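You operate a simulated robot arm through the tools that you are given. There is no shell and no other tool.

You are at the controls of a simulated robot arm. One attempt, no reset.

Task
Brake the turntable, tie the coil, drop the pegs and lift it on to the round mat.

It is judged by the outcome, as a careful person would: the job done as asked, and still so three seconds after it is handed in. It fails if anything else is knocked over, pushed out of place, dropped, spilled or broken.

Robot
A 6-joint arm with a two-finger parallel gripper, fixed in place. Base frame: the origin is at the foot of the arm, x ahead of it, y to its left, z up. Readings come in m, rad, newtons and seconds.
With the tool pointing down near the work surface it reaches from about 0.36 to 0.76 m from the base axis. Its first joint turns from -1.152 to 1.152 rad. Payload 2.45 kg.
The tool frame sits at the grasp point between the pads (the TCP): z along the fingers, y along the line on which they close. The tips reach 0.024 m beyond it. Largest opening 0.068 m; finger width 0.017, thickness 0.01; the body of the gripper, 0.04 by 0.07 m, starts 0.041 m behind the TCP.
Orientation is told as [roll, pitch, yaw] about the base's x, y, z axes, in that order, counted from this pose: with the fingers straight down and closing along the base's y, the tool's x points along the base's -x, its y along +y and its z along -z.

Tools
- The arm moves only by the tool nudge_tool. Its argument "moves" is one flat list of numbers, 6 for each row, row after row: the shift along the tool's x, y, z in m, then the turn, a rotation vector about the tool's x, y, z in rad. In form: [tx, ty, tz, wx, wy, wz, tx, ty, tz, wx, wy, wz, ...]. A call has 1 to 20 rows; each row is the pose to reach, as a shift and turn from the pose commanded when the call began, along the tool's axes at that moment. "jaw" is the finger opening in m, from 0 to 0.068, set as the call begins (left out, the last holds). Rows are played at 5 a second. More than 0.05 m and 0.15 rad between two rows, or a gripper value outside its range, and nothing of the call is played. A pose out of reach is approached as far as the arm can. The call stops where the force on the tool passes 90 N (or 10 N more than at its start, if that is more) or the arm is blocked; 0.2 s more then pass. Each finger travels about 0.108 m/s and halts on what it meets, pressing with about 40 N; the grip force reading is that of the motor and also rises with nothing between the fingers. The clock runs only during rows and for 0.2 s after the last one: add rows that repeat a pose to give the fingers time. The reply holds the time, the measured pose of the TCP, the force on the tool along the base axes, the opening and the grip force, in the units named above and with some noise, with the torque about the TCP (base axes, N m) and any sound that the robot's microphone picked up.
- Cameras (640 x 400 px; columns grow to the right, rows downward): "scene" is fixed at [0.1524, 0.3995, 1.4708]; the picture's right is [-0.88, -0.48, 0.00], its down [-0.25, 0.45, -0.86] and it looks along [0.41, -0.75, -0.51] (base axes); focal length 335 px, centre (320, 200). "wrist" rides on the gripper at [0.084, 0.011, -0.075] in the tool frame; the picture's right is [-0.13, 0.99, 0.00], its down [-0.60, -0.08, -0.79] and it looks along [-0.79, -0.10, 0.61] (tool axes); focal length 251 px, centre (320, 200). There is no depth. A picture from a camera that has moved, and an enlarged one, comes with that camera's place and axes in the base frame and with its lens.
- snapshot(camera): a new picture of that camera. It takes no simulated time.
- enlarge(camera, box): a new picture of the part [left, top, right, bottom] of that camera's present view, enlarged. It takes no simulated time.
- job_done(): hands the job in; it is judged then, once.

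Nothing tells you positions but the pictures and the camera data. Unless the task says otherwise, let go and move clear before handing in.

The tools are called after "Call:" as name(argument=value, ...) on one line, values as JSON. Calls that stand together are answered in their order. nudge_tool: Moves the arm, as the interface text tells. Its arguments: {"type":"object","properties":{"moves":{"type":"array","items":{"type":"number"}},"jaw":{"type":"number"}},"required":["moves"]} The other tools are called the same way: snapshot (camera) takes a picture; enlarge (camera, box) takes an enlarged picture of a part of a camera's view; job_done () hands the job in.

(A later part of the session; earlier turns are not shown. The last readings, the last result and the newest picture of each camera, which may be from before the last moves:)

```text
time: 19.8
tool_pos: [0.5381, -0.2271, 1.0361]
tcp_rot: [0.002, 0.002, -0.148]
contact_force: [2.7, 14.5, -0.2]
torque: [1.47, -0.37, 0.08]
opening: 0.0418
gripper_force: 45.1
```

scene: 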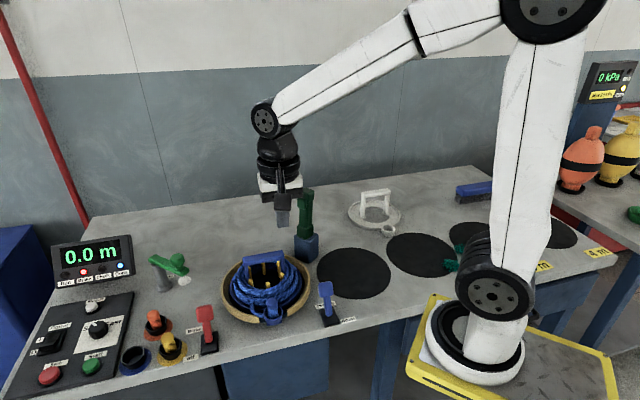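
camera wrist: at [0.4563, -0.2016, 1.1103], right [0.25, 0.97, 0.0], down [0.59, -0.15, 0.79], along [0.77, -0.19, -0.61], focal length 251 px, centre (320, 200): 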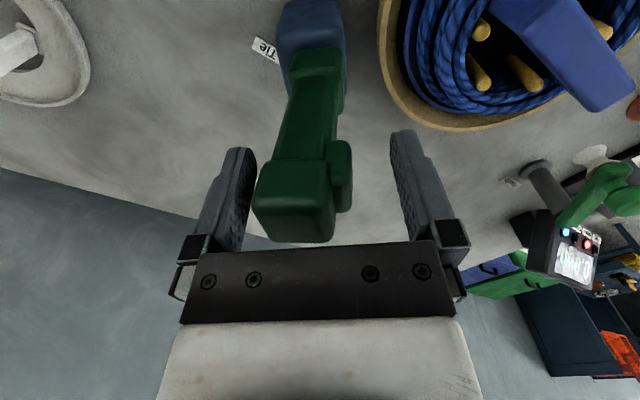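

The fingers stopped at 41.7 mm with full grip. There is some side load (+y), so the tool is slightly off-centre in its holder. I'll look before lifting.

Call:
enlarge(camera="wrist", box=[220, 60, 420, 250])

Call:
enlarge(camera="scene", box=[260, 160, 350, 270])

```text
2.11 times, centred on (320, 155) of wrist
camera zoom: at [0.456, -0.203, 1.1107], right [0.27, 0.96, 0.0], down [0.59, -0.17, 0.79], along [0.76, -0.22, -0.61], focal length 529 px, centre (320, 295)
```

zoom: 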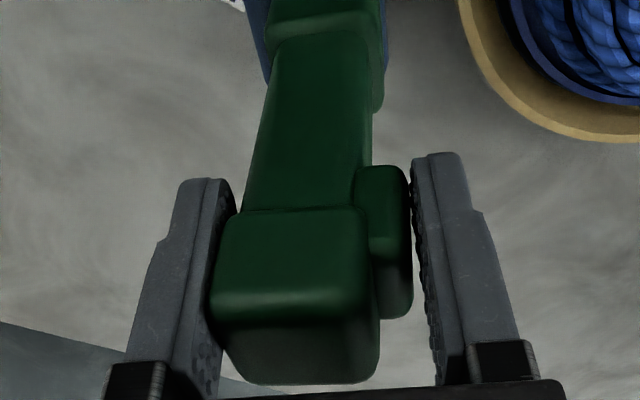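

```text
3.64 times, centred on (305, 215) of scene
camera zoom: at [0.1525, 0.3999, 1.4706], right [-0.88, -0.48, 0.0], down [-0.25, 0.45, -0.86], along [0.41, -0.75, -0.51], focal length 1220 px, centre (374, 146)
```

zoom: 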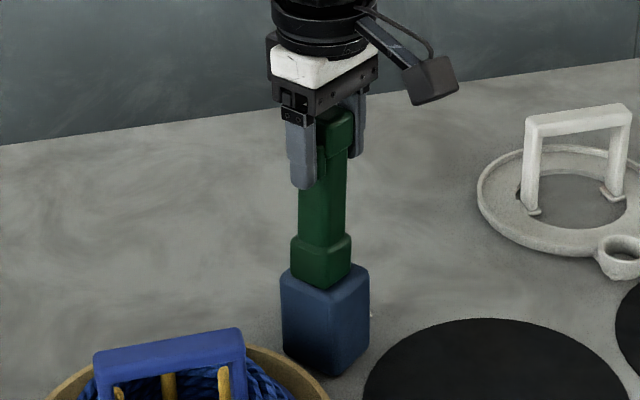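

The grip is on and the tool hasn't moved. The piece could be a loose tool in a holder, or a hinged tying arm that swings over the coil (the distance would fit). A tiny 3 mm lift should tell which.

Call:
nudge_tool(moves=[0, 0.001, -0.0015, 0, 0, 0, 0, 0.001, -0.003, 0, 0, 0, 0, 0.001, -0.003, 0, 0, 0])

Call:
enlarge(camera="scene", box=[260, 160, 350, 270])

```text
time: 20.6
tool_pos: [0.5373, -0.2264, 1.037]
tcp_rot: [0.004, 0.009, -0.147]
contact_force: [10.1, 11.9, -31.2]
torque: [1.4, 0.0, 0.13]
opening: 0.0412
gripper_force: 45.0
```

```text
3.64 times, centred on (305, 215) of scene
camera zoom: at [0.1533, 0.3996, 1.4706], right [-0.88, -0.48, 0.0], down [-0.25, 0.45, -0.86], along [0.41, -0.75, -0.51], focal length 1220 px, centre (374, 146)
```

zoom: 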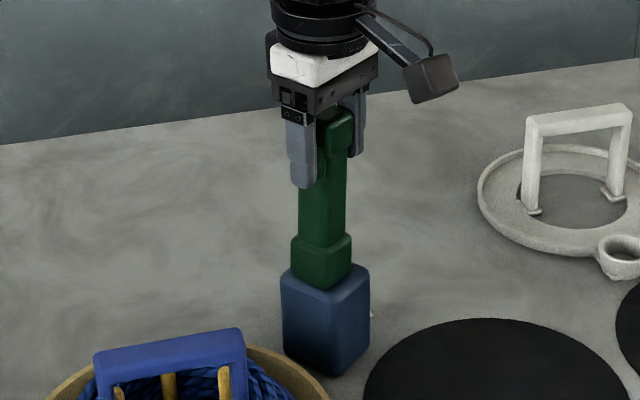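

The tool barely rose and resisted with 31 N, so it seems fixed (hinged) rather than loose, or perhaps it is jammed by my sideways offset. I'll return to the start height, release, and check whether it moved.

Call:
nudge_tool(moves=[0, 0, 0.003, 0, 0, 0, 0, 0, 0.003, 0, 0, 0])

Call:
nudge_tool(moves=[0, 0, 0, 0, 0, 0, 0, 0, 0, 0, 0, 0, 0, 0, 0, 0, 0, 0], jaw=0.068)

Call:
enlarge(camera="wrist", box=[220, 60, 420, 250])

Call:
enlarge(camera="scene", box=[260, 160, 350, 270])

```text
time: 21.2
tool_pos: [0.5371, -0.2273, 1.0369]
tcp_rot: [0.0, 0.002, -0.147]
contact_force: [-0.6, 18.6, -2.8]
torque: [2.03, 0.99, 0.54]
opening: 0.0416
gripper_force: 45.3
```

```text
time: 22.0
tool_pos: [0.5357, -0.2297, 1.0363]
tcp_rot: [0.0, -0.001, -0.148]
contact_force: [-0.1, 0.4, -0.3]
torque: [0.01, 0.01, 0.0]
opening: 0.0677
gripper_force: 0.1
```

```text
2.11 times, centred on (320, 155) of wrist
camera zoom: at [0.4558, -0.2035, 1.1113], right [0.27, 0.96, 0.0], down [0.59, -0.17, 0.79], along [0.76, -0.22, -0.61], focal length 529 px, centre (320, 295)
```

zoom: 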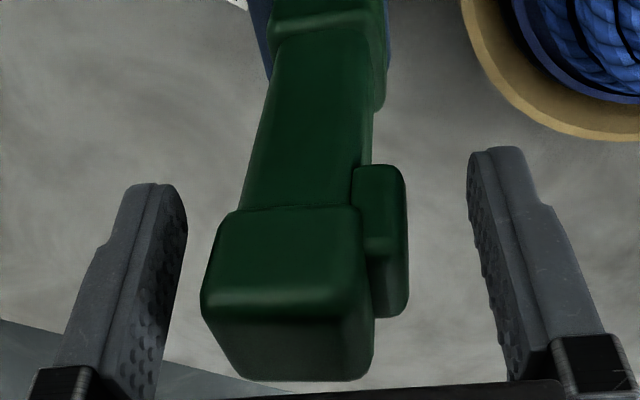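

```text
3.64 times, centred on (305, 215) of scene
camera zoom: at [0.1525, 0.3995, 1.4708], right [-0.88, -0.48, 0.0], down [-0.25, 0.45, -0.86], along [0.41, -0.75, -0.51], focal length 1220 px, centre (374, 146)
```

zoom: 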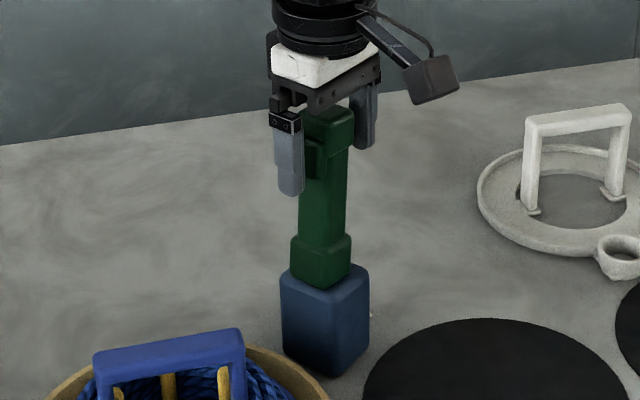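

It's rigid against pushing towards -y and against lifting, which fits an arm hinged to swing towards the coil (+y). I'll test with a gentle push of a few millimetres towards the coil, using the inner side of the -y finger.

Call:
nudge_tool(moves=[0, 0.01, 0, 0, 0, 0, 0, 0.015, 0, 0, 0, 0, 0, 0.02, 0, 0, 0, 0, 0, 0.024, 0, 0, 0, 0, 0, 0.024, 0, 0, 0, 0])

Call:
enlarge(camera="scene", box=[260, 160, 350, 270])

Call:
enlarge(camera="wrist", box=[220, 60, 420, 250])

```text
time: 23.2
tool_pos: [0.5407, -0.2051, 1.0373]
tcp_rot: [0.0, 0.001, -0.148]
contact_force: [0.9, -2.2, 2.0]
torque: [-0.09, 0.0, 0.0]
opening: 0.068
gripper_force: 0.1
```

```text
3.64 times, centred on (305, 215) of scene
camera zoom: at [0.1524, 0.3995, 1.4708], right [-0.88, -0.48, 0.0], down [-0.25, 0.45, -0.86], along [0.41, -0.75, -0.51], focal length 1220 px, centre (374, 146)
```

zoom: 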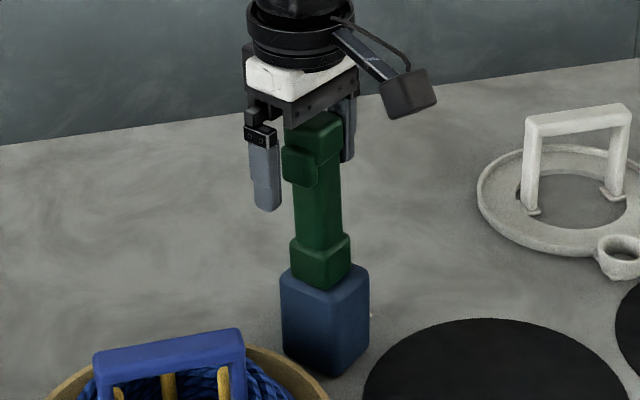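

```text
2.11 times, centred on (320, 155) of wrist
camera zoom: at [0.4597, -0.1801, 1.1114], right [0.27, 0.96, 0.0], down [0.59, -0.17, 0.79], along [0.76, -0.22, -0.61], focal length 529 px, centre (320, 295)
```

zoom: 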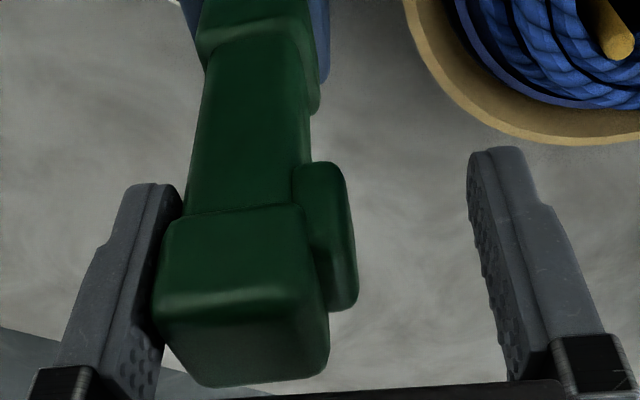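

It is a hinged tying arm: it tilts towards the coil with only ~2 N, pivoting at the block top. I'll push it a little further, then back off slightly to see whether it stays, falls or springs back.

Call:
nudge_tool(moves=[0, 0.006, 0, 0, 0, 0, 0, 0.012, 0, 0, 0, 0, 0, 0.018, 0, 0, 0, 0, 0, 0.018, 0, 0, 0, 0, 0, 0.008, 0, 0, 0, 0, 0, 0.008, 0, 0, 0, 0])

Call:
enlarge(camera="scene", box=[260, 160, 350, 270])

Call:
enlarge(camera="wrist", box=[220, 60, 420, 250])

```text
time: 24.6
tool_pos: [0.5409, -0.1951, 1.0357]
tcp_rot: [-0.001, 0.001, -0.148]
contact_force: [0.4, -0.9, 0.1]
torque: [-0.04, 0.01, 0.0]
opening: 0.0682
gripper_force: 0.0
```

```text
3.64 times, centred on (305, 215) of scene
camera zoom: at [0.1524, 0.3995, 1.4708], right [-0.88, -0.48, 0.0], down [-0.25, 0.45, -0.86], along [0.41, -0.75, -0.51], focal length 1220 px, centre (374, 146)
```

zoom: 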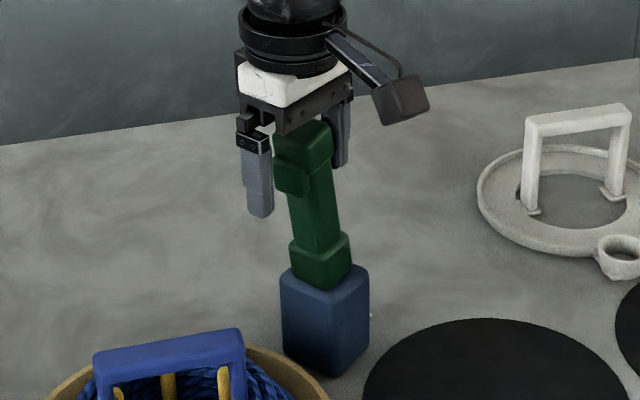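

```text
2.11 times, centred on (320, 155) of wrist
camera zoom: at [0.46, -0.1714, 1.1113], right [0.27, 0.96, 0.0], down [0.59, -0.17, 0.79], along [0.76, -0.22, -0.61], focal length 529 px, centre (320, 295)
```

zoom: 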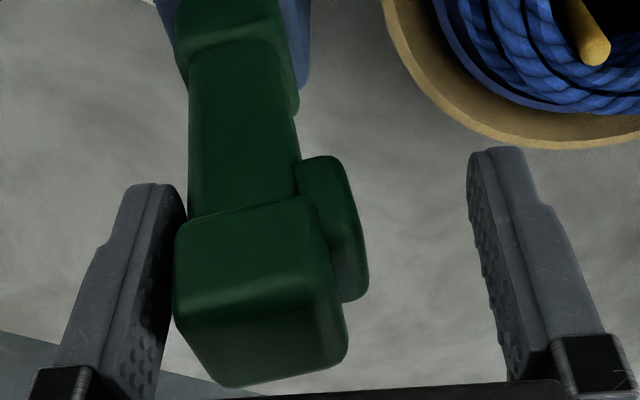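

The arm gently springs back towards upright, so it needs to be pushed right down onto the coil and then let up. I'll rise out, close the fingers, and come down behind the arm on the side away from the coil.

Call:
nudge_tool(moves=[0, -0.012, 0, 0, 0, 0, 0, -0.012, -0.04, 0, 0, 0, 0, -0.012, -0.08, 0, 0, 0, 0, -0.012, -0.08, 0, 0, 0])

Call:
nudge_tool(moves=[0, -0.033, 0, 0, 0, 0, 0, -0.0665, 0, 0, 0, 0, 0, -0.0665, 0, 0, 0, 0, 0, -0.0665, 0.04, 0, 0, 0, 0, -0.0665, 0.08, 0, 0, 0, 0, -0.0665, 0.08, 0, 0, 0], jaw=0.0)

Call:
snapshot(camera="wrist")

Call:
enlarge(camera="scene", box=[240, 160, 350, 290])

```text
time: 25.6
tool_pos: [0.5395, -0.208, 1.1148]
tcp_rot: [0.0, -0.001, -0.148]
contact_force: [-0.2, 0.0, 0.0]
torque: [0.02, 0.01, 0.0]
opening: 0.0678
gripper_force: 0.1
```

```text
time: 27.0
tool_pos: [0.5304, -0.2723, 1.0356]
tcp_rot: [-0.002, 0.0, -0.149]
contact_force: [0.3, 0.7, 0.3]
torque: [0.0, -0.03, -0.01]
opening: 0.0
gripper_force: 24.1
```

```text
taken
camera wrist: at [0.4491, -0.2476, 1.1093], right [0.27, 0.96, 0.0], down [0.59, -0.17, 0.79], along [0.76, -0.22, -0.61], focal length 251 px, centre (320, 200)
```

wrist: 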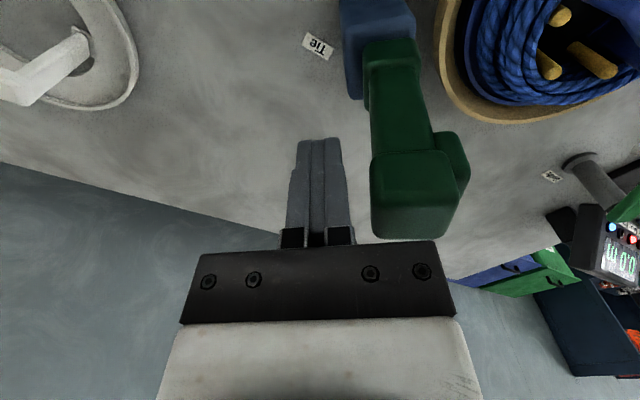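

```text
3.08 times, centred on (295, 225) of scene
camera zoom: at [0.1525, 0.3995, 1.4708], right [-0.88, -0.48, 0.0], down [-0.25, 0.45, -0.86], along [0.41, -0.75, -0.51], focal length 1032 px, centre (397, 123)
```

zoom: 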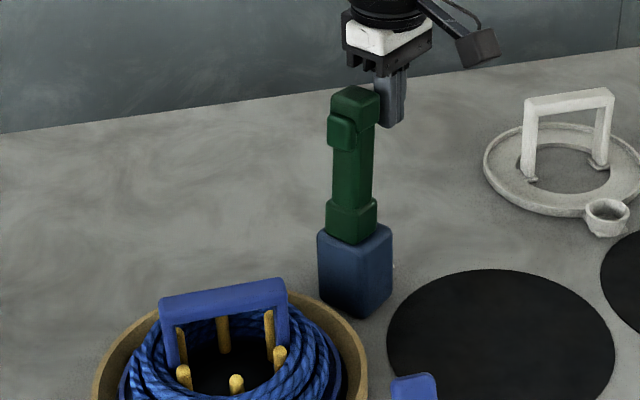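

The arm has returned upright and my closed fingers are behind it. I'll push it along its arc towards the coil, first to about 45°.

Call:
nudge_tool(moves=[0, 0.014, 0, 0, 0, 0, 0, 0.03, 0, 0, 0, 0, 0, 0.0447, 0, 0, 0, 0, 0, 0.056, 0.001, 0, 0, 0, 0, 0.0672, 0.0041, 0, 0, 0, 0, 0.078, 0.0095, 0, 0, 0, 0, 0.0874, 0.0156, 0, 0, 0, 0, 0.0874, 0.0156, 0, 0, 0])

Call:
snapshot(camera="wrist")

Call:
enlarge(camera="scene", box=[220, 160, 350, 320])

```text
time: 28.8
tool_pos: [0.5434, -0.1881, 1.0213]
tcp_rot: [-0.001, 0.001, -0.148]
contact_force: [-0.3, -0.3, 0.0]
torque: [0.01, 0.03, -0.03]
opening: 0.0
gripper_force: 23.4
```

```text
taken
camera wrist: at [0.4616, -0.1627, 1.0957], right [0.27, 0.96, 0.0], down [0.59, -0.17, 0.79], along [0.76, -0.22, -0.61], focal length 251 px, centre (320, 200)
```

wrist: 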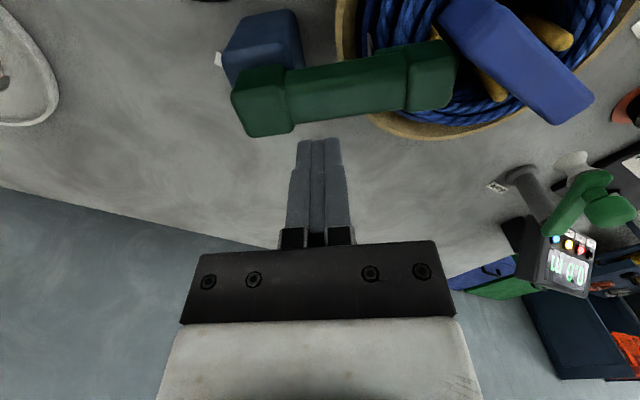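

```text
2.50 times, centred on (285, 240) of scene
camera zoom: at [0.1524, 0.3995, 1.4708], right [-0.88, -0.48, 0.0], down [-0.25, 0.45, -0.86], along [0.41, -0.75, -0.51], focal length 838 px, centre (408, 100)
```

zoom: 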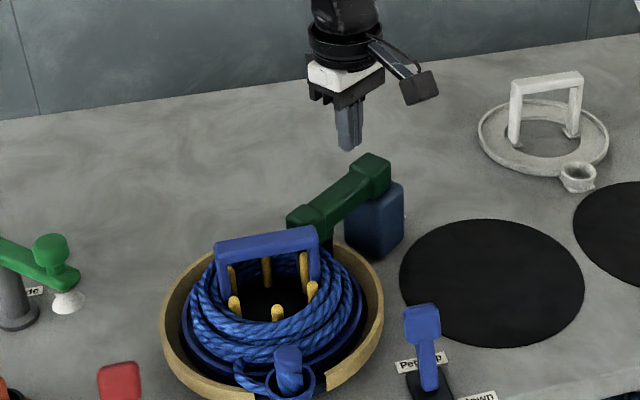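

The arm went over centre by itself and now lies across the coil. I'll check the display lamps and the coil for the tie.

Call:
enlarge(camera="scene", box=[40, 220, 160, 300])

Call:
enlarge(camera="scene", box=[225, 220, 325, 320])

Call:
enlarge(camera="wrist", box=[210, 0, 460, 150])

```text
5.00 times, centred on (100, 260) of scene
camera zoom: at [0.1524, 0.3995, 1.4708], right [-0.88, -0.48, 0.0], down [-0.25, 0.45, -0.86], along [0.41, -0.75, -0.51], focal length 1677 px, centre (1420, -100)
```

zoom: 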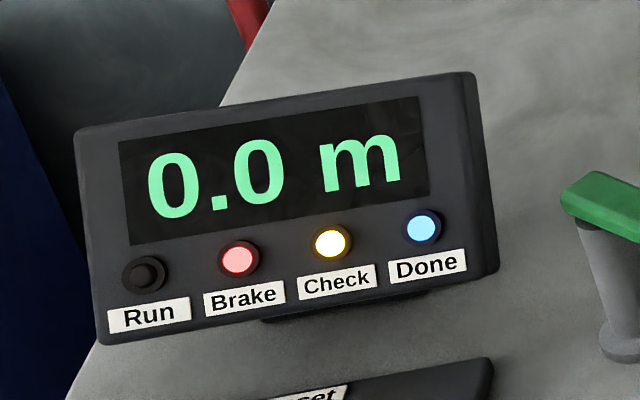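

```text
4.00 times, centred on (275, 270) of scene
camera zoom: at [0.1524, 0.3995, 1.4708], right [-0.88, -0.48, 0.0], down [-0.25, 0.45, -0.86], along [0.41, -0.75, -0.51], focal length 1342 px, centre (500, -80)
```

zoom: 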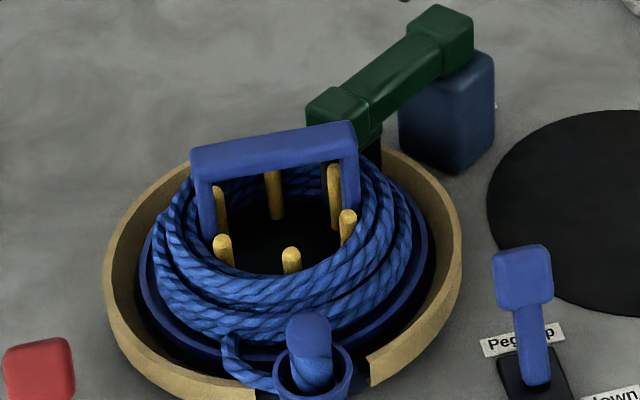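

```text
2.56 times, centred on (335, 75) of wrist
camera zoom: at [0.4616, -0.1627, 1.0957], right [0.27, 0.96, 0.0], down [0.59, -0.17, 0.79], along [0.76, -0.22, -0.61], focal length 644 px, centre (282, 520)
```

zoom: 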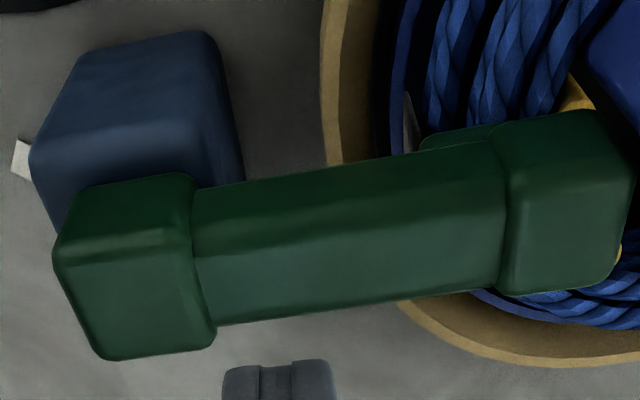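

The Check lamp came on as the arm came down. I'll zoom in around the arm's tip to see whether a tie has been placed and whether the arm is fully seated.

Call:
enlarge(camera="wrist", box=[340, 0, 440, 70])

Call:
enlarge(camera="scene", box=[285, 230, 335, 275])

```text
5.71 times, centred on (390, 35) of wrist
camera zoom: at [0.4616, -0.1627, 1.0957], right [0.27, 0.96, 0.0], down [0.59, -0.17, 0.79], along [0.76, -0.22, -0.61], focal length 1437 px, centre (-80, 1143)
```

zoom: 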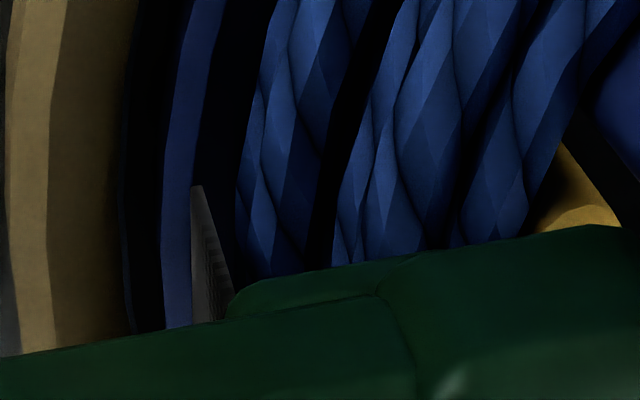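

```text
8.89 times, centred on (310, 252) of scene
camera zoom: at [0.1524, 0.3995, 1.4708], right [-0.88, -0.48, 0.0], down [-0.25, 0.45, -0.86], along [0.41, -0.75, -0.51], focal length 2982 px, centre (409, -267)
```

zoom: 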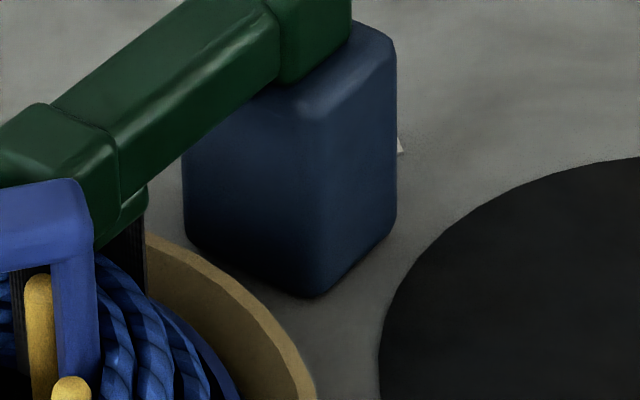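

A black ribbed tie now wraps the rope under the arm's tip, so the coil is tied. Next I have to raise the arm clear again: I'll rise, turn the gripper a quarter turn so it can grip the arm's bar across its width, and swing it back up.

Call:
nudge_tool(moves=[0, 0.009, -0.03, 0, 0, 0, 0, 0.0187, -0.06, 0, 0, 0, 0, 0.0187, -0.06, 0, 0, -0.143, 0, 0.0187, -0.06, 0, 0, -0.286, 0, 0.0187, -0.06, 0, 0, -0.429, 0, 0.0187, -0.06, 0, 0, -0.572, 0, 0.0187, -0.06, 0, 0, -0.715, 0, 0.0187, -0.06, 0, 0, -0.858, 0, 0.0187, -0.06, 0, 0, -1.001, 0, 0.0187, -0.06, 0, 0, -1.144, 0, 0.0187, -0.06, 0, 0, -1.287, 0, 0.0187, -0.06, 0, 0, -1.43, 0, 0.0187, -0.06, 0, 0, -1.57, 0, 0.0187, -0.06, 0, 0, -1.57], jaw=0.068)

Call:
snapshot(camera="wrist")

Call:
enlarge(camera="scene", box=[200, 150, 380, 330])

```text
time: 31.8
tool_pos: [0.5459, -0.1678, 1.0812]
tcp_rot: [-0.001, 0.001, 1.423]
contact_force: [0.4, -0.4, 0.4]
torque: [-0.01, -0.04, -0.01]
opening: 0.068
gripper_force: 0.0
```

```text
taken
camera wrist: at [0.5228, -0.2485, 1.1556], right [-0.96, 0.27, 0.0], down [0.17, 0.59, 0.79], along [0.22, 0.76, -0.61], focal length 251 px, centre (320, 200)
```

wrist: 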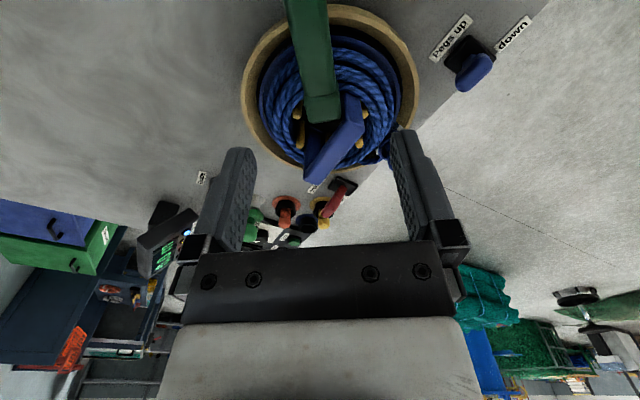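

```text
2.22 times, centred on (290, 240) of scene
camera zoom: at [0.1525, 0.3995, 1.4708], right [-0.88, -0.48, 0.0], down [-0.25, 0.45, -0.86], along [0.41, -0.75, -0.51], focal length 745 px, centre (387, 111)
```

zoom: 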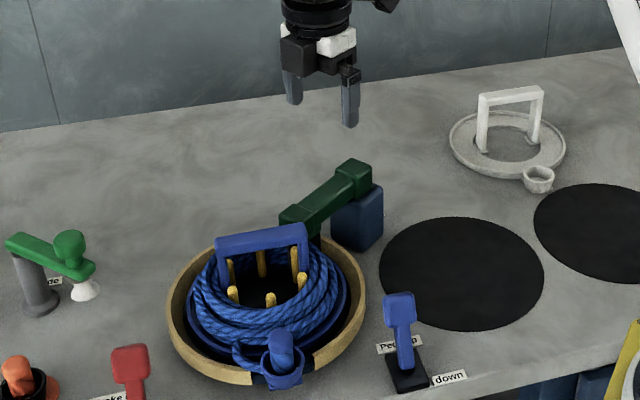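

The gripper is turned and the arm's bar lies between the open fingers. I'll come down so the pads straddle the bar at mid-length, well outside the coil.

Call:
nudge_tool(moves=[0.0062, -0.0043, 0.02, 0, 0, 0, 0.0062, -0.0043, 0.06, 0, 0, 0, 0.0062, -0.0043, 0.1, 0, 0, 0, 0.0062, -0.0043, 0.125, 0, 0, 0, 0.0062, -0.0043, 0.138, 0, 0, 0, 0.0062, -0.0043, 0.138, 0, 0, 0])

Call:
snapshot(camera="wrist")

Call:
enlarge(camera="scene", box=[220, 180, 350, 310])

```text
time: 33.2
tool_pos: [0.5487, -0.1753, 0.9423]
tcp_rot: [0.0, 0.001, 1.422]
contact_force: [-0.7, -0.7, 0.4]
torque: [0.0, 0.03, 0.01]
opening: 0.0678
gripper_force: 0.1
```

```text
taken
camera wrist: at [0.5256, -0.2566, 1.0167], right [-0.96, 0.28, 0.0], down [0.17, 0.59, 0.79], along [0.22, 0.76, -0.61], focal length 251 px, centre (320, 200)
```

wrist: 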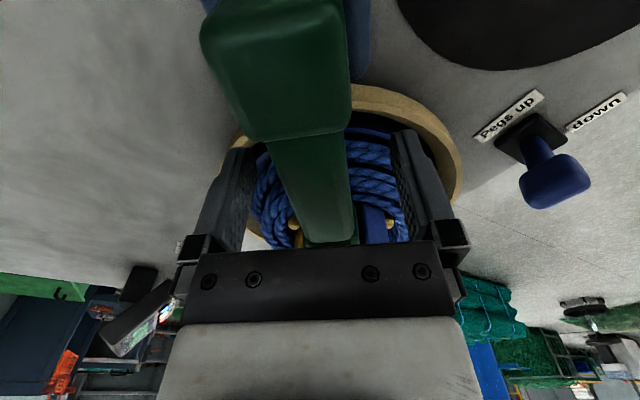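

```text
3.08 times, centred on (285, 245) of scene
camera zoom: at [0.1525, 0.3995, 1.4708], right [-0.88, -0.48, 0.0], down [-0.25, 0.45, -0.86], along [0.41, -0.75, -0.51], focal length 1032 px, centre (428, 62)
```

zoom: 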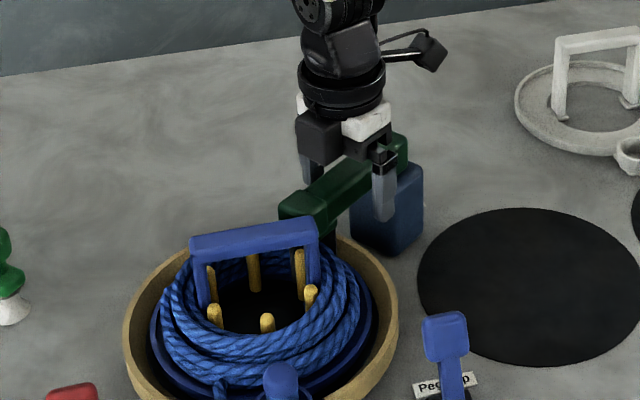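

The bar is centred between the pads. Closing on it now.

Call:
nudge_tool(moves=[0, 0, 0, 0, 0, 0, 0, 0, 0, 0, 0, 0, 0, 0, 0, 0, 0, 0], jaw=0.015)

```text
time: 34.0
tool_pos: [0.5499, -0.1768, 0.9442]
tcp_rot: [-0.004, -0.001, 1.425]
contact_force: [12.6, -2.2, -6.7]
torque: [0.28, -0.21, 0.67]
opening: 0.032
gripper_force: 44.7
```

Gripped with a slight side load. I'll relieve that and begin swinging the arm up along its arc, rotating the gripper with it, in small steps while watching the forces.

Call:
nudge_tool(moves=[0.0002, -0.0015, -0.0037, 0, -0.07, 0, 0.0005, -0.0015, -0.0075, 0, -0.14, 0, 0.0012, -0.0015, -0.0112, 0, -0.21, 0, 0.0021, -0.0015, -0.0148, 0, -0.28, 0, 0.0021, -0.0015, -0.0148, 0, -0.28, 0])

Call:
enlarge(camera="scene", box=[220, 180, 350, 310])

```text
time: 35.2
tool_pos: [0.55, -0.1804, 0.9576]
tcp_rot: [-0.001, -0.279, 1.42]
contact_force: [6.9, -21.0, -21.9]
torque: [0.43, -0.28, 0.75]
opening: 0.032
gripper_force: 44.9
```

```text
3.08 times, centred on (285, 245) of scene
camera zoom: at [0.1531, 0.3988, 1.4709], right [-0.88, -0.48, 0.0], down [-0.25, 0.45, -0.86], along [0.41, -0.75, -0.51], focal length 1032 px, centre (428, 62)
```

zoom: 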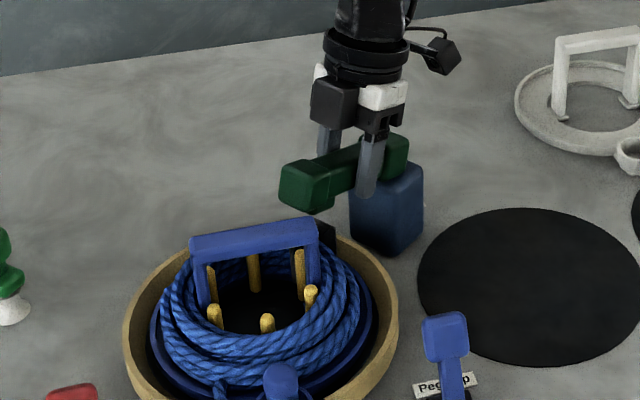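

It's rising cleanly, and I can see the tie's buckle left on the coil. The forces show my pivot estimate was a few mm too high, so I'll correct the arc and continue to about 32°.

Call:
nudge_tool(moves=[0.0022, 0, -0.0003, 0, 0, 0, 0.0031, 0, -0.004, 0, -0.07, 0, 0.0039, 0, -0.0077, 0, -0.14, 0, 0.0052, 0, -0.0112, 0, -0.21, 0, 0.0065, 0, -0.0147, 0, -0.28, 0, 0.0065, 0, -0.0147, 0, -0.28, 0])

Call:
enlarge(camera="scene", box=[220, 160, 350, 310])

```text
time: 36.6
tool_pos: [0.5478, -0.1869, 0.9696]
tcp_rot: [0.002, -0.563, 1.423]
contact_force: [3.8, -2.4, -20.5]
torque: [0.66, -0.56, 0.66]
opening: 0.0319
gripper_force: 45.4
```

```text
2.67 times, centred on (285, 235) of scene
camera zoom: at [0.1529, 0.3993, 1.4708], right [-0.88, -0.48, 0.0], down [-0.25, 0.45, -0.86], along [0.41, -0.75, -0.51], focal length 894 px, centre (413, 107)
```

zoom: 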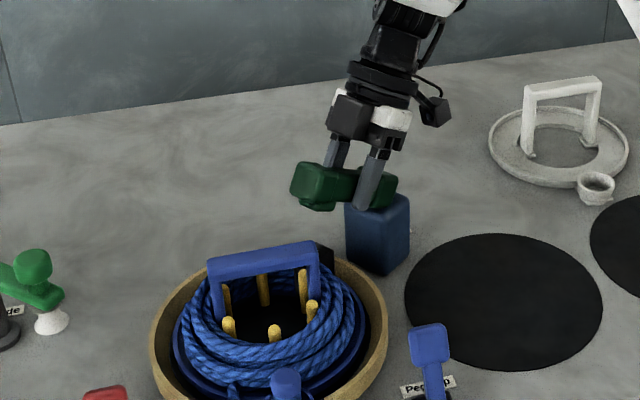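

The forces look good. I'll continue up to about 56°.

Call:
nudge_tool(moves=[0.0014, 0, -0.0036, 0, -0.07, 0, 0.0028, 0, -0.0073, 0, -0.14, 0, 0.0041, 0, -0.0108, 0, -0.21, 0, 0.0055, 0, -0.0143, 0, -0.28, 0, 0.0072, 0, -0.0177, 0, -0.35, 0, 0.009, 0, -0.021, 0, -0.42, 0, 0.009, 0, -0.021, 0, -0.42, 0])

Call:
enlarge(camera="scene", box=[220, 140, 370, 310])

```text
time: 38.2
tool_pos: [0.5469, -0.2066, 0.9832]
tcp_rot: [-0.002, -0.98, 1.421]
contact_force: [4.2, 16.8, -8.5]
torque: [0.89, -0.69, 0.48]
opening: 0.0315
gripper_force: 45.4
```

```text
2.35 times, centred on (295, 225) of scene
camera zoom: at [0.1527, 0.3999, 1.4706], right [-0.88, -0.48, 0.0], down [-0.25, 0.45, -0.86], along [0.41, -0.75, -0.51], focal length 789 px, centre (379, 141)
```

zoom: 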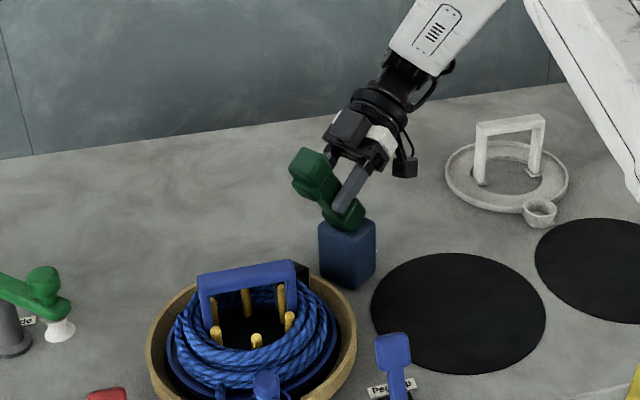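

About 34° from upright now, still sprung towards the coil. I'll keep going along the arc past the over-centre point.

Call:
nudge_tool(moves=[0.0008, 0, -0.0037, 0, -0.07, 0, 0.0016, 0, -0.0075, 0, -0.14, 0, 0.003, 0, -0.011, 0, -0.21, 0, 0.0043, 0, -0.0144, 0, -0.28, 0, 0.0043, 0, -0.0144, 0, -0.28, 0])

Call:
enlarge(camera="scene", box=[220, 140, 370, 310])

```text
time: 39.4
tool_pos: [0.5444, -0.2212, 0.9876]
tcp_rot: [-0.004, -1.259, 1.423]
contact_force: [14.8, 11.9, -10.2]
torque: [0.73, -0.34, -0.08]
opening: 0.0315
gripper_force: 44.9
```

```text
2.35 times, centred on (295, 225) of scene
camera zoom: at [0.153, 0.3998, 1.4706], right [-0.88, -0.48, 0.0], down [-0.25, 0.45, -0.86], along [0.41, -0.75, -0.51], focal length 789 px, centre (379, 141)
```

zoom: 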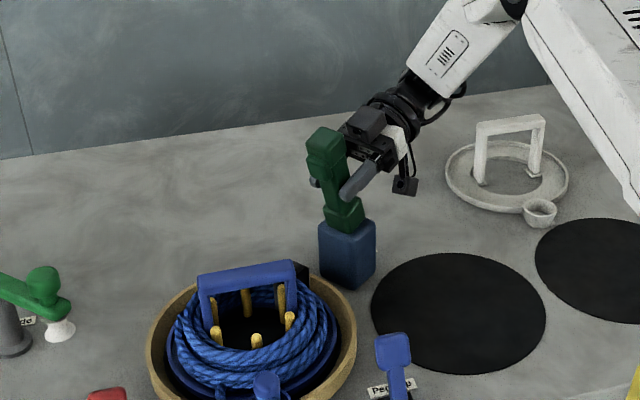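

It's about 18° from upright. One more step to reach its upright stop.

Call:
nudge_tool(moves=[0.0008, 0, -0.0037, 0, -0.07, 0, 0.0016, 0, -0.0075, 0, -0.14, 0, 0.0025, 0, -0.01, 0, -0.19, 0, 0.0033, 0, -0.0126, 0, -0.24, 0, 0.0033, 0, -0.0126, 0, -0.24, 0])

Call:
enlarge(camera="scene", box=[220, 140, 370, 310])

```text
time: 40.6
tool_pos: [0.5434, -0.234, 0.9878]
tcp_rot: [0.013, -1.499, 1.407]
contact_force: [25.8, 13.8, -14.1]
torque: [0.85, -0.11, -0.14]
opening: 0.0314
gripper_force: 44.3
```

```text
2.35 times, centred on (295, 225) of scene
camera zoom: at [0.1534, 0.3998, 1.4706], right [-0.88, -0.48, 0.0], down [-0.25, 0.45, -0.86], along [0.41, -0.75, -0.51], focal length 789 px, centre (379, 141)
```

zoom: 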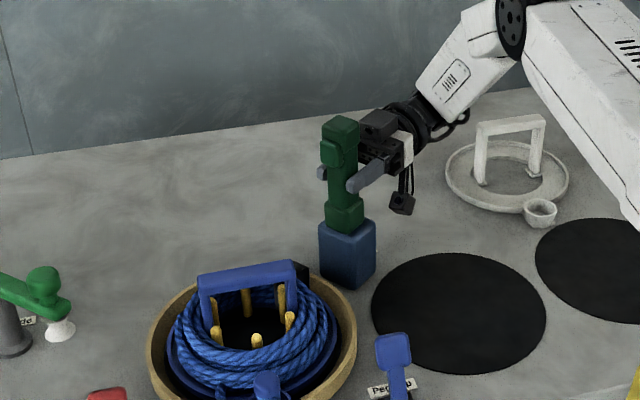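

The arm is practically upright. I'll release it and back straight away behind it.

Call:
nudge_tool(moves=[0, 0, 0, 0, 0, 0, 0, 0, 0, 0, 0, 0, 0, 0, 0, 0, 0, 0], jaw=0.068)

Call:
enlarge(camera="scene", box=[220, 140, 370, 310])

Call:
snapshot(camera="wrist")

```text
time: 41.4
tool_pos: [0.5413, -0.2342, 0.9888]
tcp_rot: [-0.001, -1.498, 1.421]
contact_force: [0.2, -0.3, -0.1]
torque: [0.0, 0.01, 0.0]
opening: 0.0682
gripper_force: 0.0
```

```text
2.35 times, centred on (295, 225) of scene
camera zoom: at [0.1525, 0.3995, 1.4708], right [-0.88, -0.48, 0.0], down [-0.25, 0.45, -0.86], along [0.41, -0.75, -0.51], focal length 789 px, centre (379, 141)
```

zoom: 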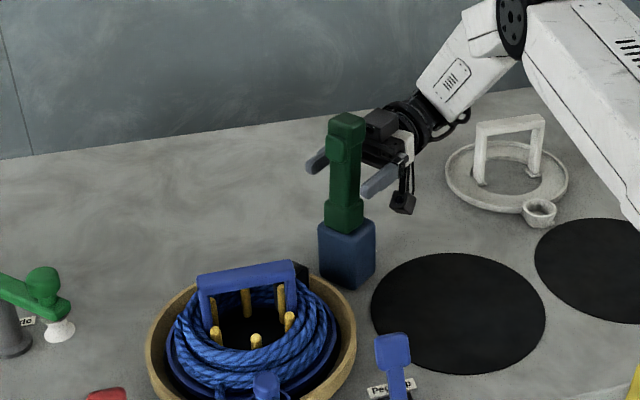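

```text
taken
camera wrist: at [0.5193, -0.3115, 0.9098], right [-0.98, 0.16, 0.13], down [-0.03, -0.75, 0.66], along [0.2, 0.64, 0.74], focal length 251 px, centre (320, 200)
```

wrist: 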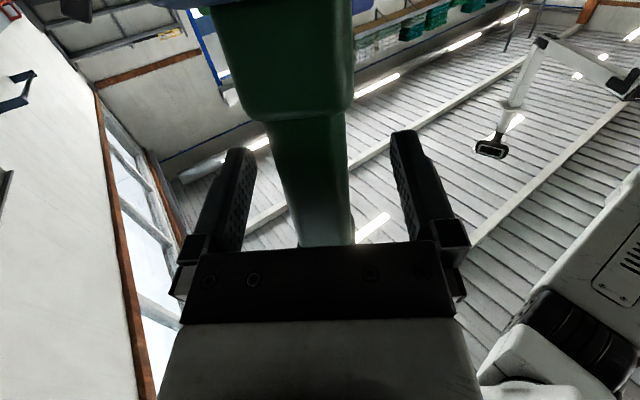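

The tie arm stands upright and free. I'll back out, rise, and bring the gripper back to vertical.

Call:
nudge_tool(moves=[0, 0, -0.035, 0, 0, 0, 0, 0, -0.07, 0, 0, 0, -0.04, 0, -0.075, 0, 0, 0, -0.08, 0, -0.08, 0, 0, 0, -0.12, 0, -0.085, 0, 0.14, 0, -0.15, 0, -0.085, 0, 0.28, 0, -0.15, 0, -0.085, 0, 0.42, 0, -0.15, 0, -0.085, 0, 0.56, 0, -0.15, 0, -0.085, 0, 0.7, 0, -0.15, 0, -0.085, 0, 0.84, 0, -0.15, 0, -0.085, 0, 0.98, 0, -0.15, 0, -0.085, 0, 1.12, 0, -0.15, 0, -0.085, 0, 1.26, 0, -0.15, 0, -0.085, 0, 1.4, 0, -0.15, 0, -0.085, 0, 1.5, 0, -0.15, 0, -0.085, 0, 1.5, 0])

Call:
snapshot(camera="scene")

Call:
enlarge(camera="scene", box=[225, 230, 325, 330])

Call:
enlarge(camera="scene", box=[40, 220, 160, 300])

```text
time: 44.8
tool_pos: [0.5318, -0.3083, 1.1447]
tcp_rot: [0.0, 0.002, 1.421]
contact_force: [0.3, -0.2, 0.0]
torque: [-0.01, -0.01, -0.01]
opening: 0.0681
gripper_force: 0.1
out of reach, approached as far as the arm can: row 1, 2, 3, 4, 5, 6
```

```text
taken
```

scene: 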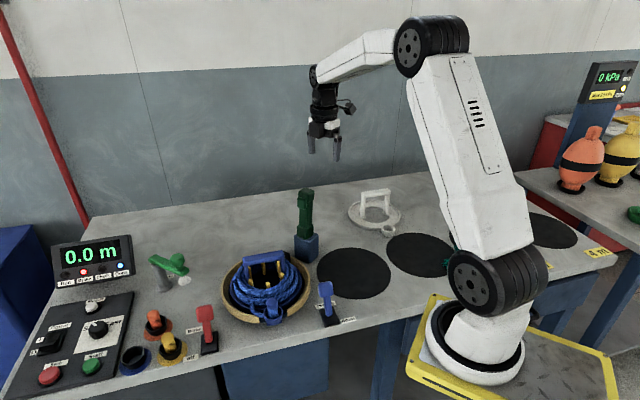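

```text
4.00 times, centred on (275, 280) of scene
camera zoom: at [0.1524, 0.3995, 1.4708], right [-0.88, -0.48, 0.0], down [-0.25, 0.45, -0.86], along [0.41, -0.75, -0.51], focal length 1342 px, centre (500, -120)
```

zoom: 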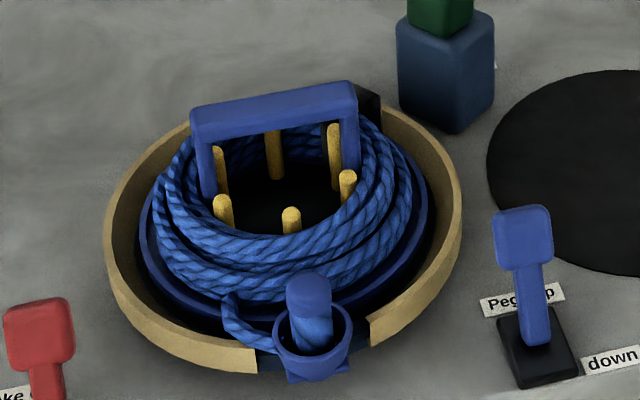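

```text
5.00 times, centred on (100, 260) of scene
camera zoom: at [0.1524, 0.3995, 1.4708], right [-0.88, -0.48, 0.0], down [-0.25, 0.45, -0.86], along [0.41, -0.75, -0.51], focal length 1677 px, centre (1420, -100)
```

zoom: 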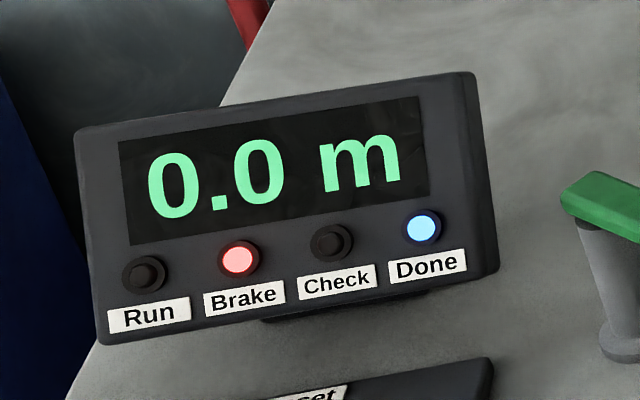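

The Check lamp has gone out with the arm home again, Brake and Done are lit, and the black tie is on the coil. Next are the pegs: the lever box is near (0.387, -0.066) and must be thrown from "up" towards (-x, +y). I'll close the fingers and move to the lever's back side.

Call:
nudge_tool(moves=[-0.0349, 0.0245, 0, 0, 0, 0.127, -0.0698, 0.0491, 0, 0, 0, 0.254, -0.1047, 0.0736, 0, 0, 0, 0.381, -0.1396, 0.0982, 0.01, 0, 0, 0.508, -0.1745, 0.1227, 0.03, 0, 0, 0.636, -0.1745, 0.1227, 0.03, 0, 0, 0.636], jaw=0.0)

Call:
snapshot(camera="wrist")

Call:
enlarge(camera="scene", box=[240, 180, 400, 340])

```text
time: 46.2
tool_pos: [0.4337, -0.1186, 1.1138]
tcp_rot: [0.0, -0.001, 0.784]
contact_force: [0.0, 0.3, 0.5]
torque: [0.02, -0.05, 0.03]
opening: 0.0001
gripper_force: 23.3
```

```text
taken
camera wrist: at [0.3683, -0.1682, 1.1883], right [-0.61, 0.79, 0.0], down [0.48, 0.37, 0.79], along [0.63, 0.48, -0.61], focal length 251 px, centre (320, 200)
```

wrist: 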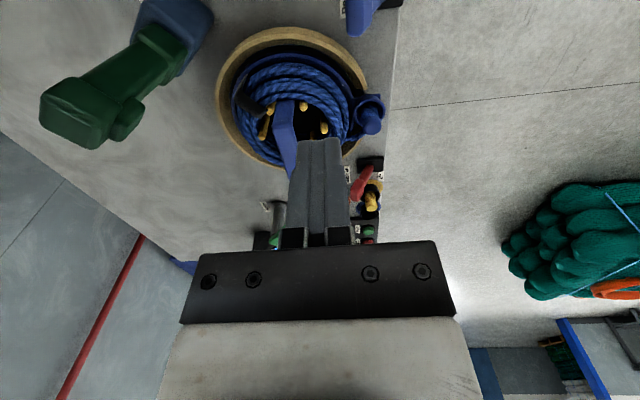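

```text
2.50 times, centred on (320, 260) of scene
camera zoom: at [0.1524, 0.3996, 1.4708], right [-0.88, -0.48, 0.0], down [-0.25, 0.45, -0.86], along [0.41, -0.75, -0.51], focal length 838 px, centre (320, 50)
```

zoom: 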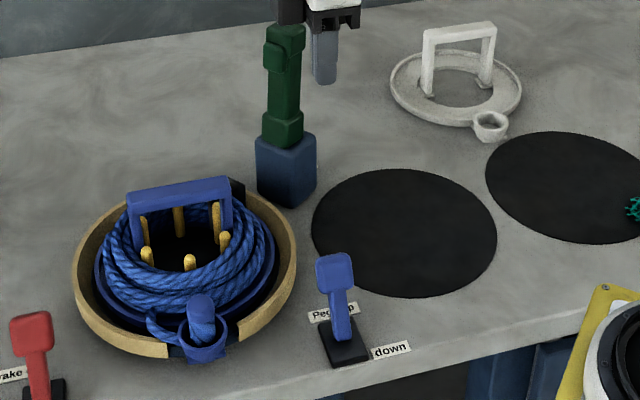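

The knob is around (0.405, -0.084, 0.905), as expected. I'll lower the closed fingers behind it, between the lever and the mat.

Call:
nudge_tool(moves=[-0.0042, 0, 0.04, 0, 0, 0, -0.0042, 0, 0.08, 0, 0, 0, -0.0042, 0, 0.12, 0, 0, 0, -0.0042, 0, 0.16, 0, 0, 0, -0.0042, 0, 0.1985, 0, 0, 0, -0.0042, 0, 0.1985, 0, 0, 0])

Call:
enlarge(camera="scene", box=[250, 200, 390, 340])

Call:
snapshot(camera="wrist")

```text
time: 47.6
tool_pos: [0.4373, -0.1147, 0.9147]
tcp_rot: [0.001, 0.001, 0.784]
contact_force: [-0.4, -0.1, 0.0]
torque: [0.01, 0.0, 0.0]
opening: 0.0002
gripper_force: 23.5
```

```text
2.86 times, centred on (320, 270) of scene
camera zoom: at [0.1525, 0.3995, 1.4708], right [-0.88, -0.48, 0.0], down [-0.25, 0.45, -0.86], along [0.41, -0.75, -0.51], focal length 958 px, centre (320, 0)
```

zoom: 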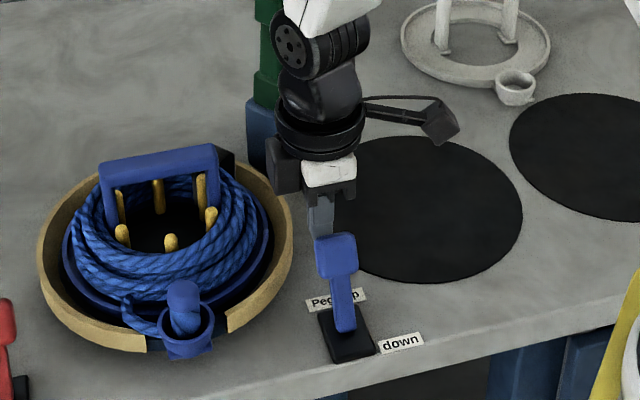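

```text
taken
camera wrist: at [0.3704, -0.1651, 0.9903], right [-0.61, 0.79, 0.0], down [0.48, 0.37, 0.79], along [0.63, 0.48, -0.61], focal length 251 px, centre (320, 200)
```

wrist: 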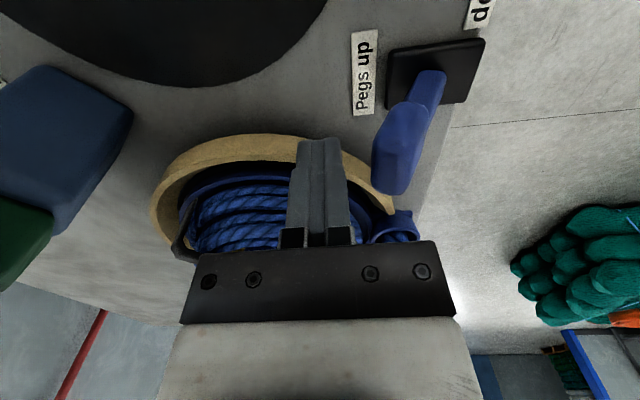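

The finger block is lined up behind the pegs lever. Pushing along its throw towards "down".

Call:
nudge_tool(moves=[0, 0.012, 0, 0, 0, 0, 0, 0.024, 0, 0, 0, 0, 0, 0.036, 0, 0, 0, 0, 0, 0.048, 0, 0, 0, 0, 0, 0.06, 0, 0, 0, 0, 0, 0.068, 0, 0, 0, 0, 0, 0.068, 0, 0, 0, 0])

Call:
enlarge(camera="scene", box=[220, 200, 390, 340])

Call:
enlarge(camera="scene", box=[40, 220, 160, 300])

Call:
snapshot(camera="wrist")

```text
time: 48.4
tool_pos: [0.4239, -0.0967, 0.9227]
tcp_rot: [-0.025, -0.012, 0.785]
contact_force: [3.9, -2.4, 5.6]
torque: [0.0, 0.03, 0.02]
opening: 0.0
gripper_force: 23.7
stopped in row 3: the force on the tool passed its limit at 103 N (the readings are from after the stop); the commanded pose is now the measured one
```

```text
2.86 times, centred on (305, 270) of scene
camera zoom: at [0.1525, 0.3995, 1.4708], right [-0.88, -0.48, 0.0], down [-0.25, 0.45, -0.86], along [0.41, -0.75, -0.51], focal length 958 px, centre (363, 0)
```

zoom: 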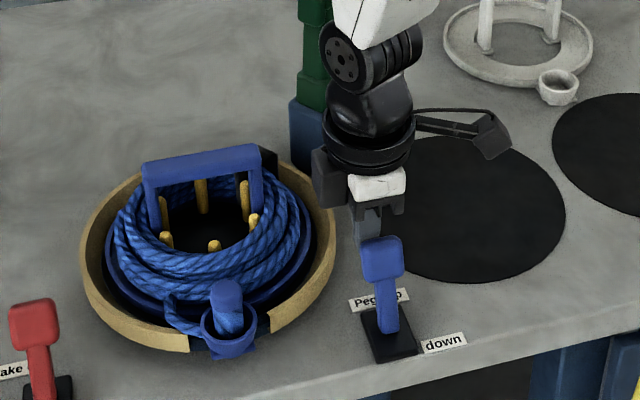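

```text
5.00 times, centred on (100, 260) of scene
camera zoom: at [0.1525, 0.3995, 1.4708], right [-0.88, -0.48, 0.0], down [-0.25, 0.45, -0.86], along [0.41, -0.75, -0.51], focal length 1677 px, centre (1420, -100)
```

zoom: 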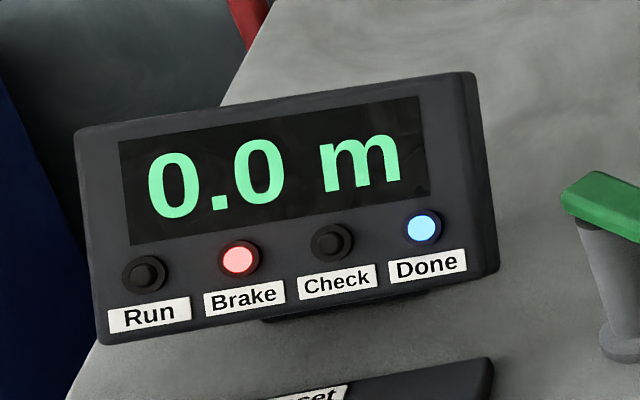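

```text
taken
camera wrist: at [0.3561, -0.1469, 0.9957], right [-0.61, 0.79, -0.02], down [0.46, 0.38, 0.8], along [0.64, 0.48, -0.6], focal length 251 px, centre (320, 200)
```

wrist: 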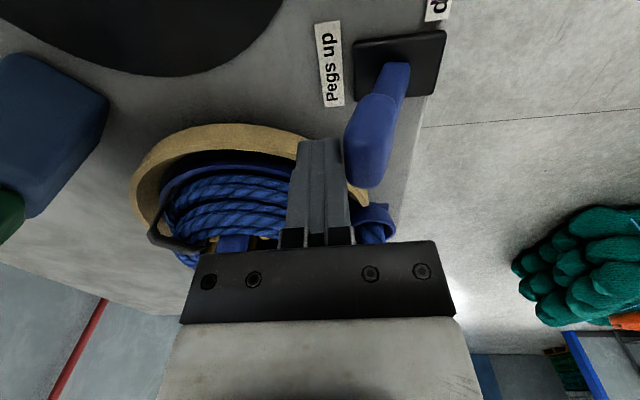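

The lever did not move and the push stopped at the force limit. It may just be stiffer or more damped than the brake, so I'll back off a little, restore the pose, and look closely before trying a slow push.

Call:
nudge_tool(moves=[0, -0.006, 0, 0, 0, 0, 0, -0.008, 0.004, -0.0262, -0.0092, 0, 0, -0.008, 0.004, -0.0262, -0.0092, 0])

Call:
enlarge(camera="wrist", box=[260, 20, 460, 220])

Call:
enlarge(camera="scene", box=[300, 260, 370, 340])

```text
time: 49.2
tool_pos: [0.4294, -0.1032, 0.9181]
tcp_rot: [0.003, -0.02, 0.786]
contact_force: [3.1, -3.1, 4.8]
torque: [0.02, 0.04, 0.03]
opening: 0.0
gripper_force: 23.3
```

```text
2.00 times, centred on (360, 120) of wrist
camera zoom: at [0.3622, -0.1552, 0.991], right [-0.61, 0.79, 0.01], down [0.47, 0.36, 0.8], along [0.64, 0.49, -0.59], focal length 503 px, centre (240, 360)
```

zoom: 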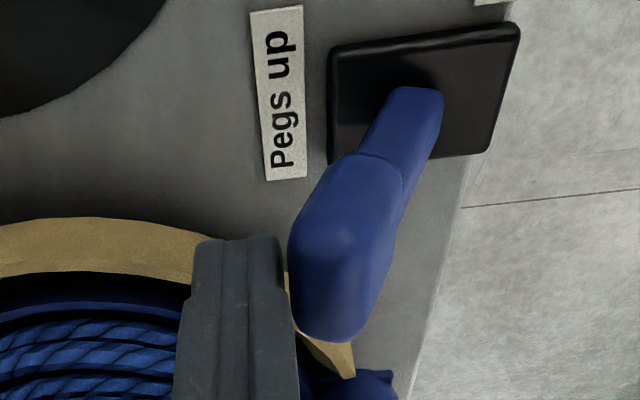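

```text
5.00 times, centred on (335, 300) of scene
camera zoom: at [0.1525, 0.3995, 1.4708], right [-0.88, -0.48, 0.0], down [-0.25, 0.45, -0.86], along [0.41, -0.75, -0.51], focal length 1677 px, centre (245, -300)
```

zoom: 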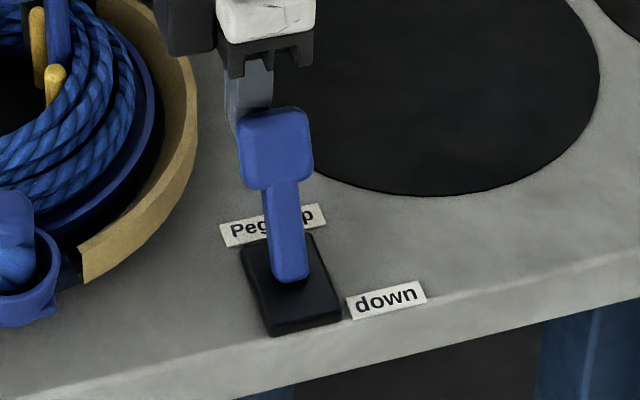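

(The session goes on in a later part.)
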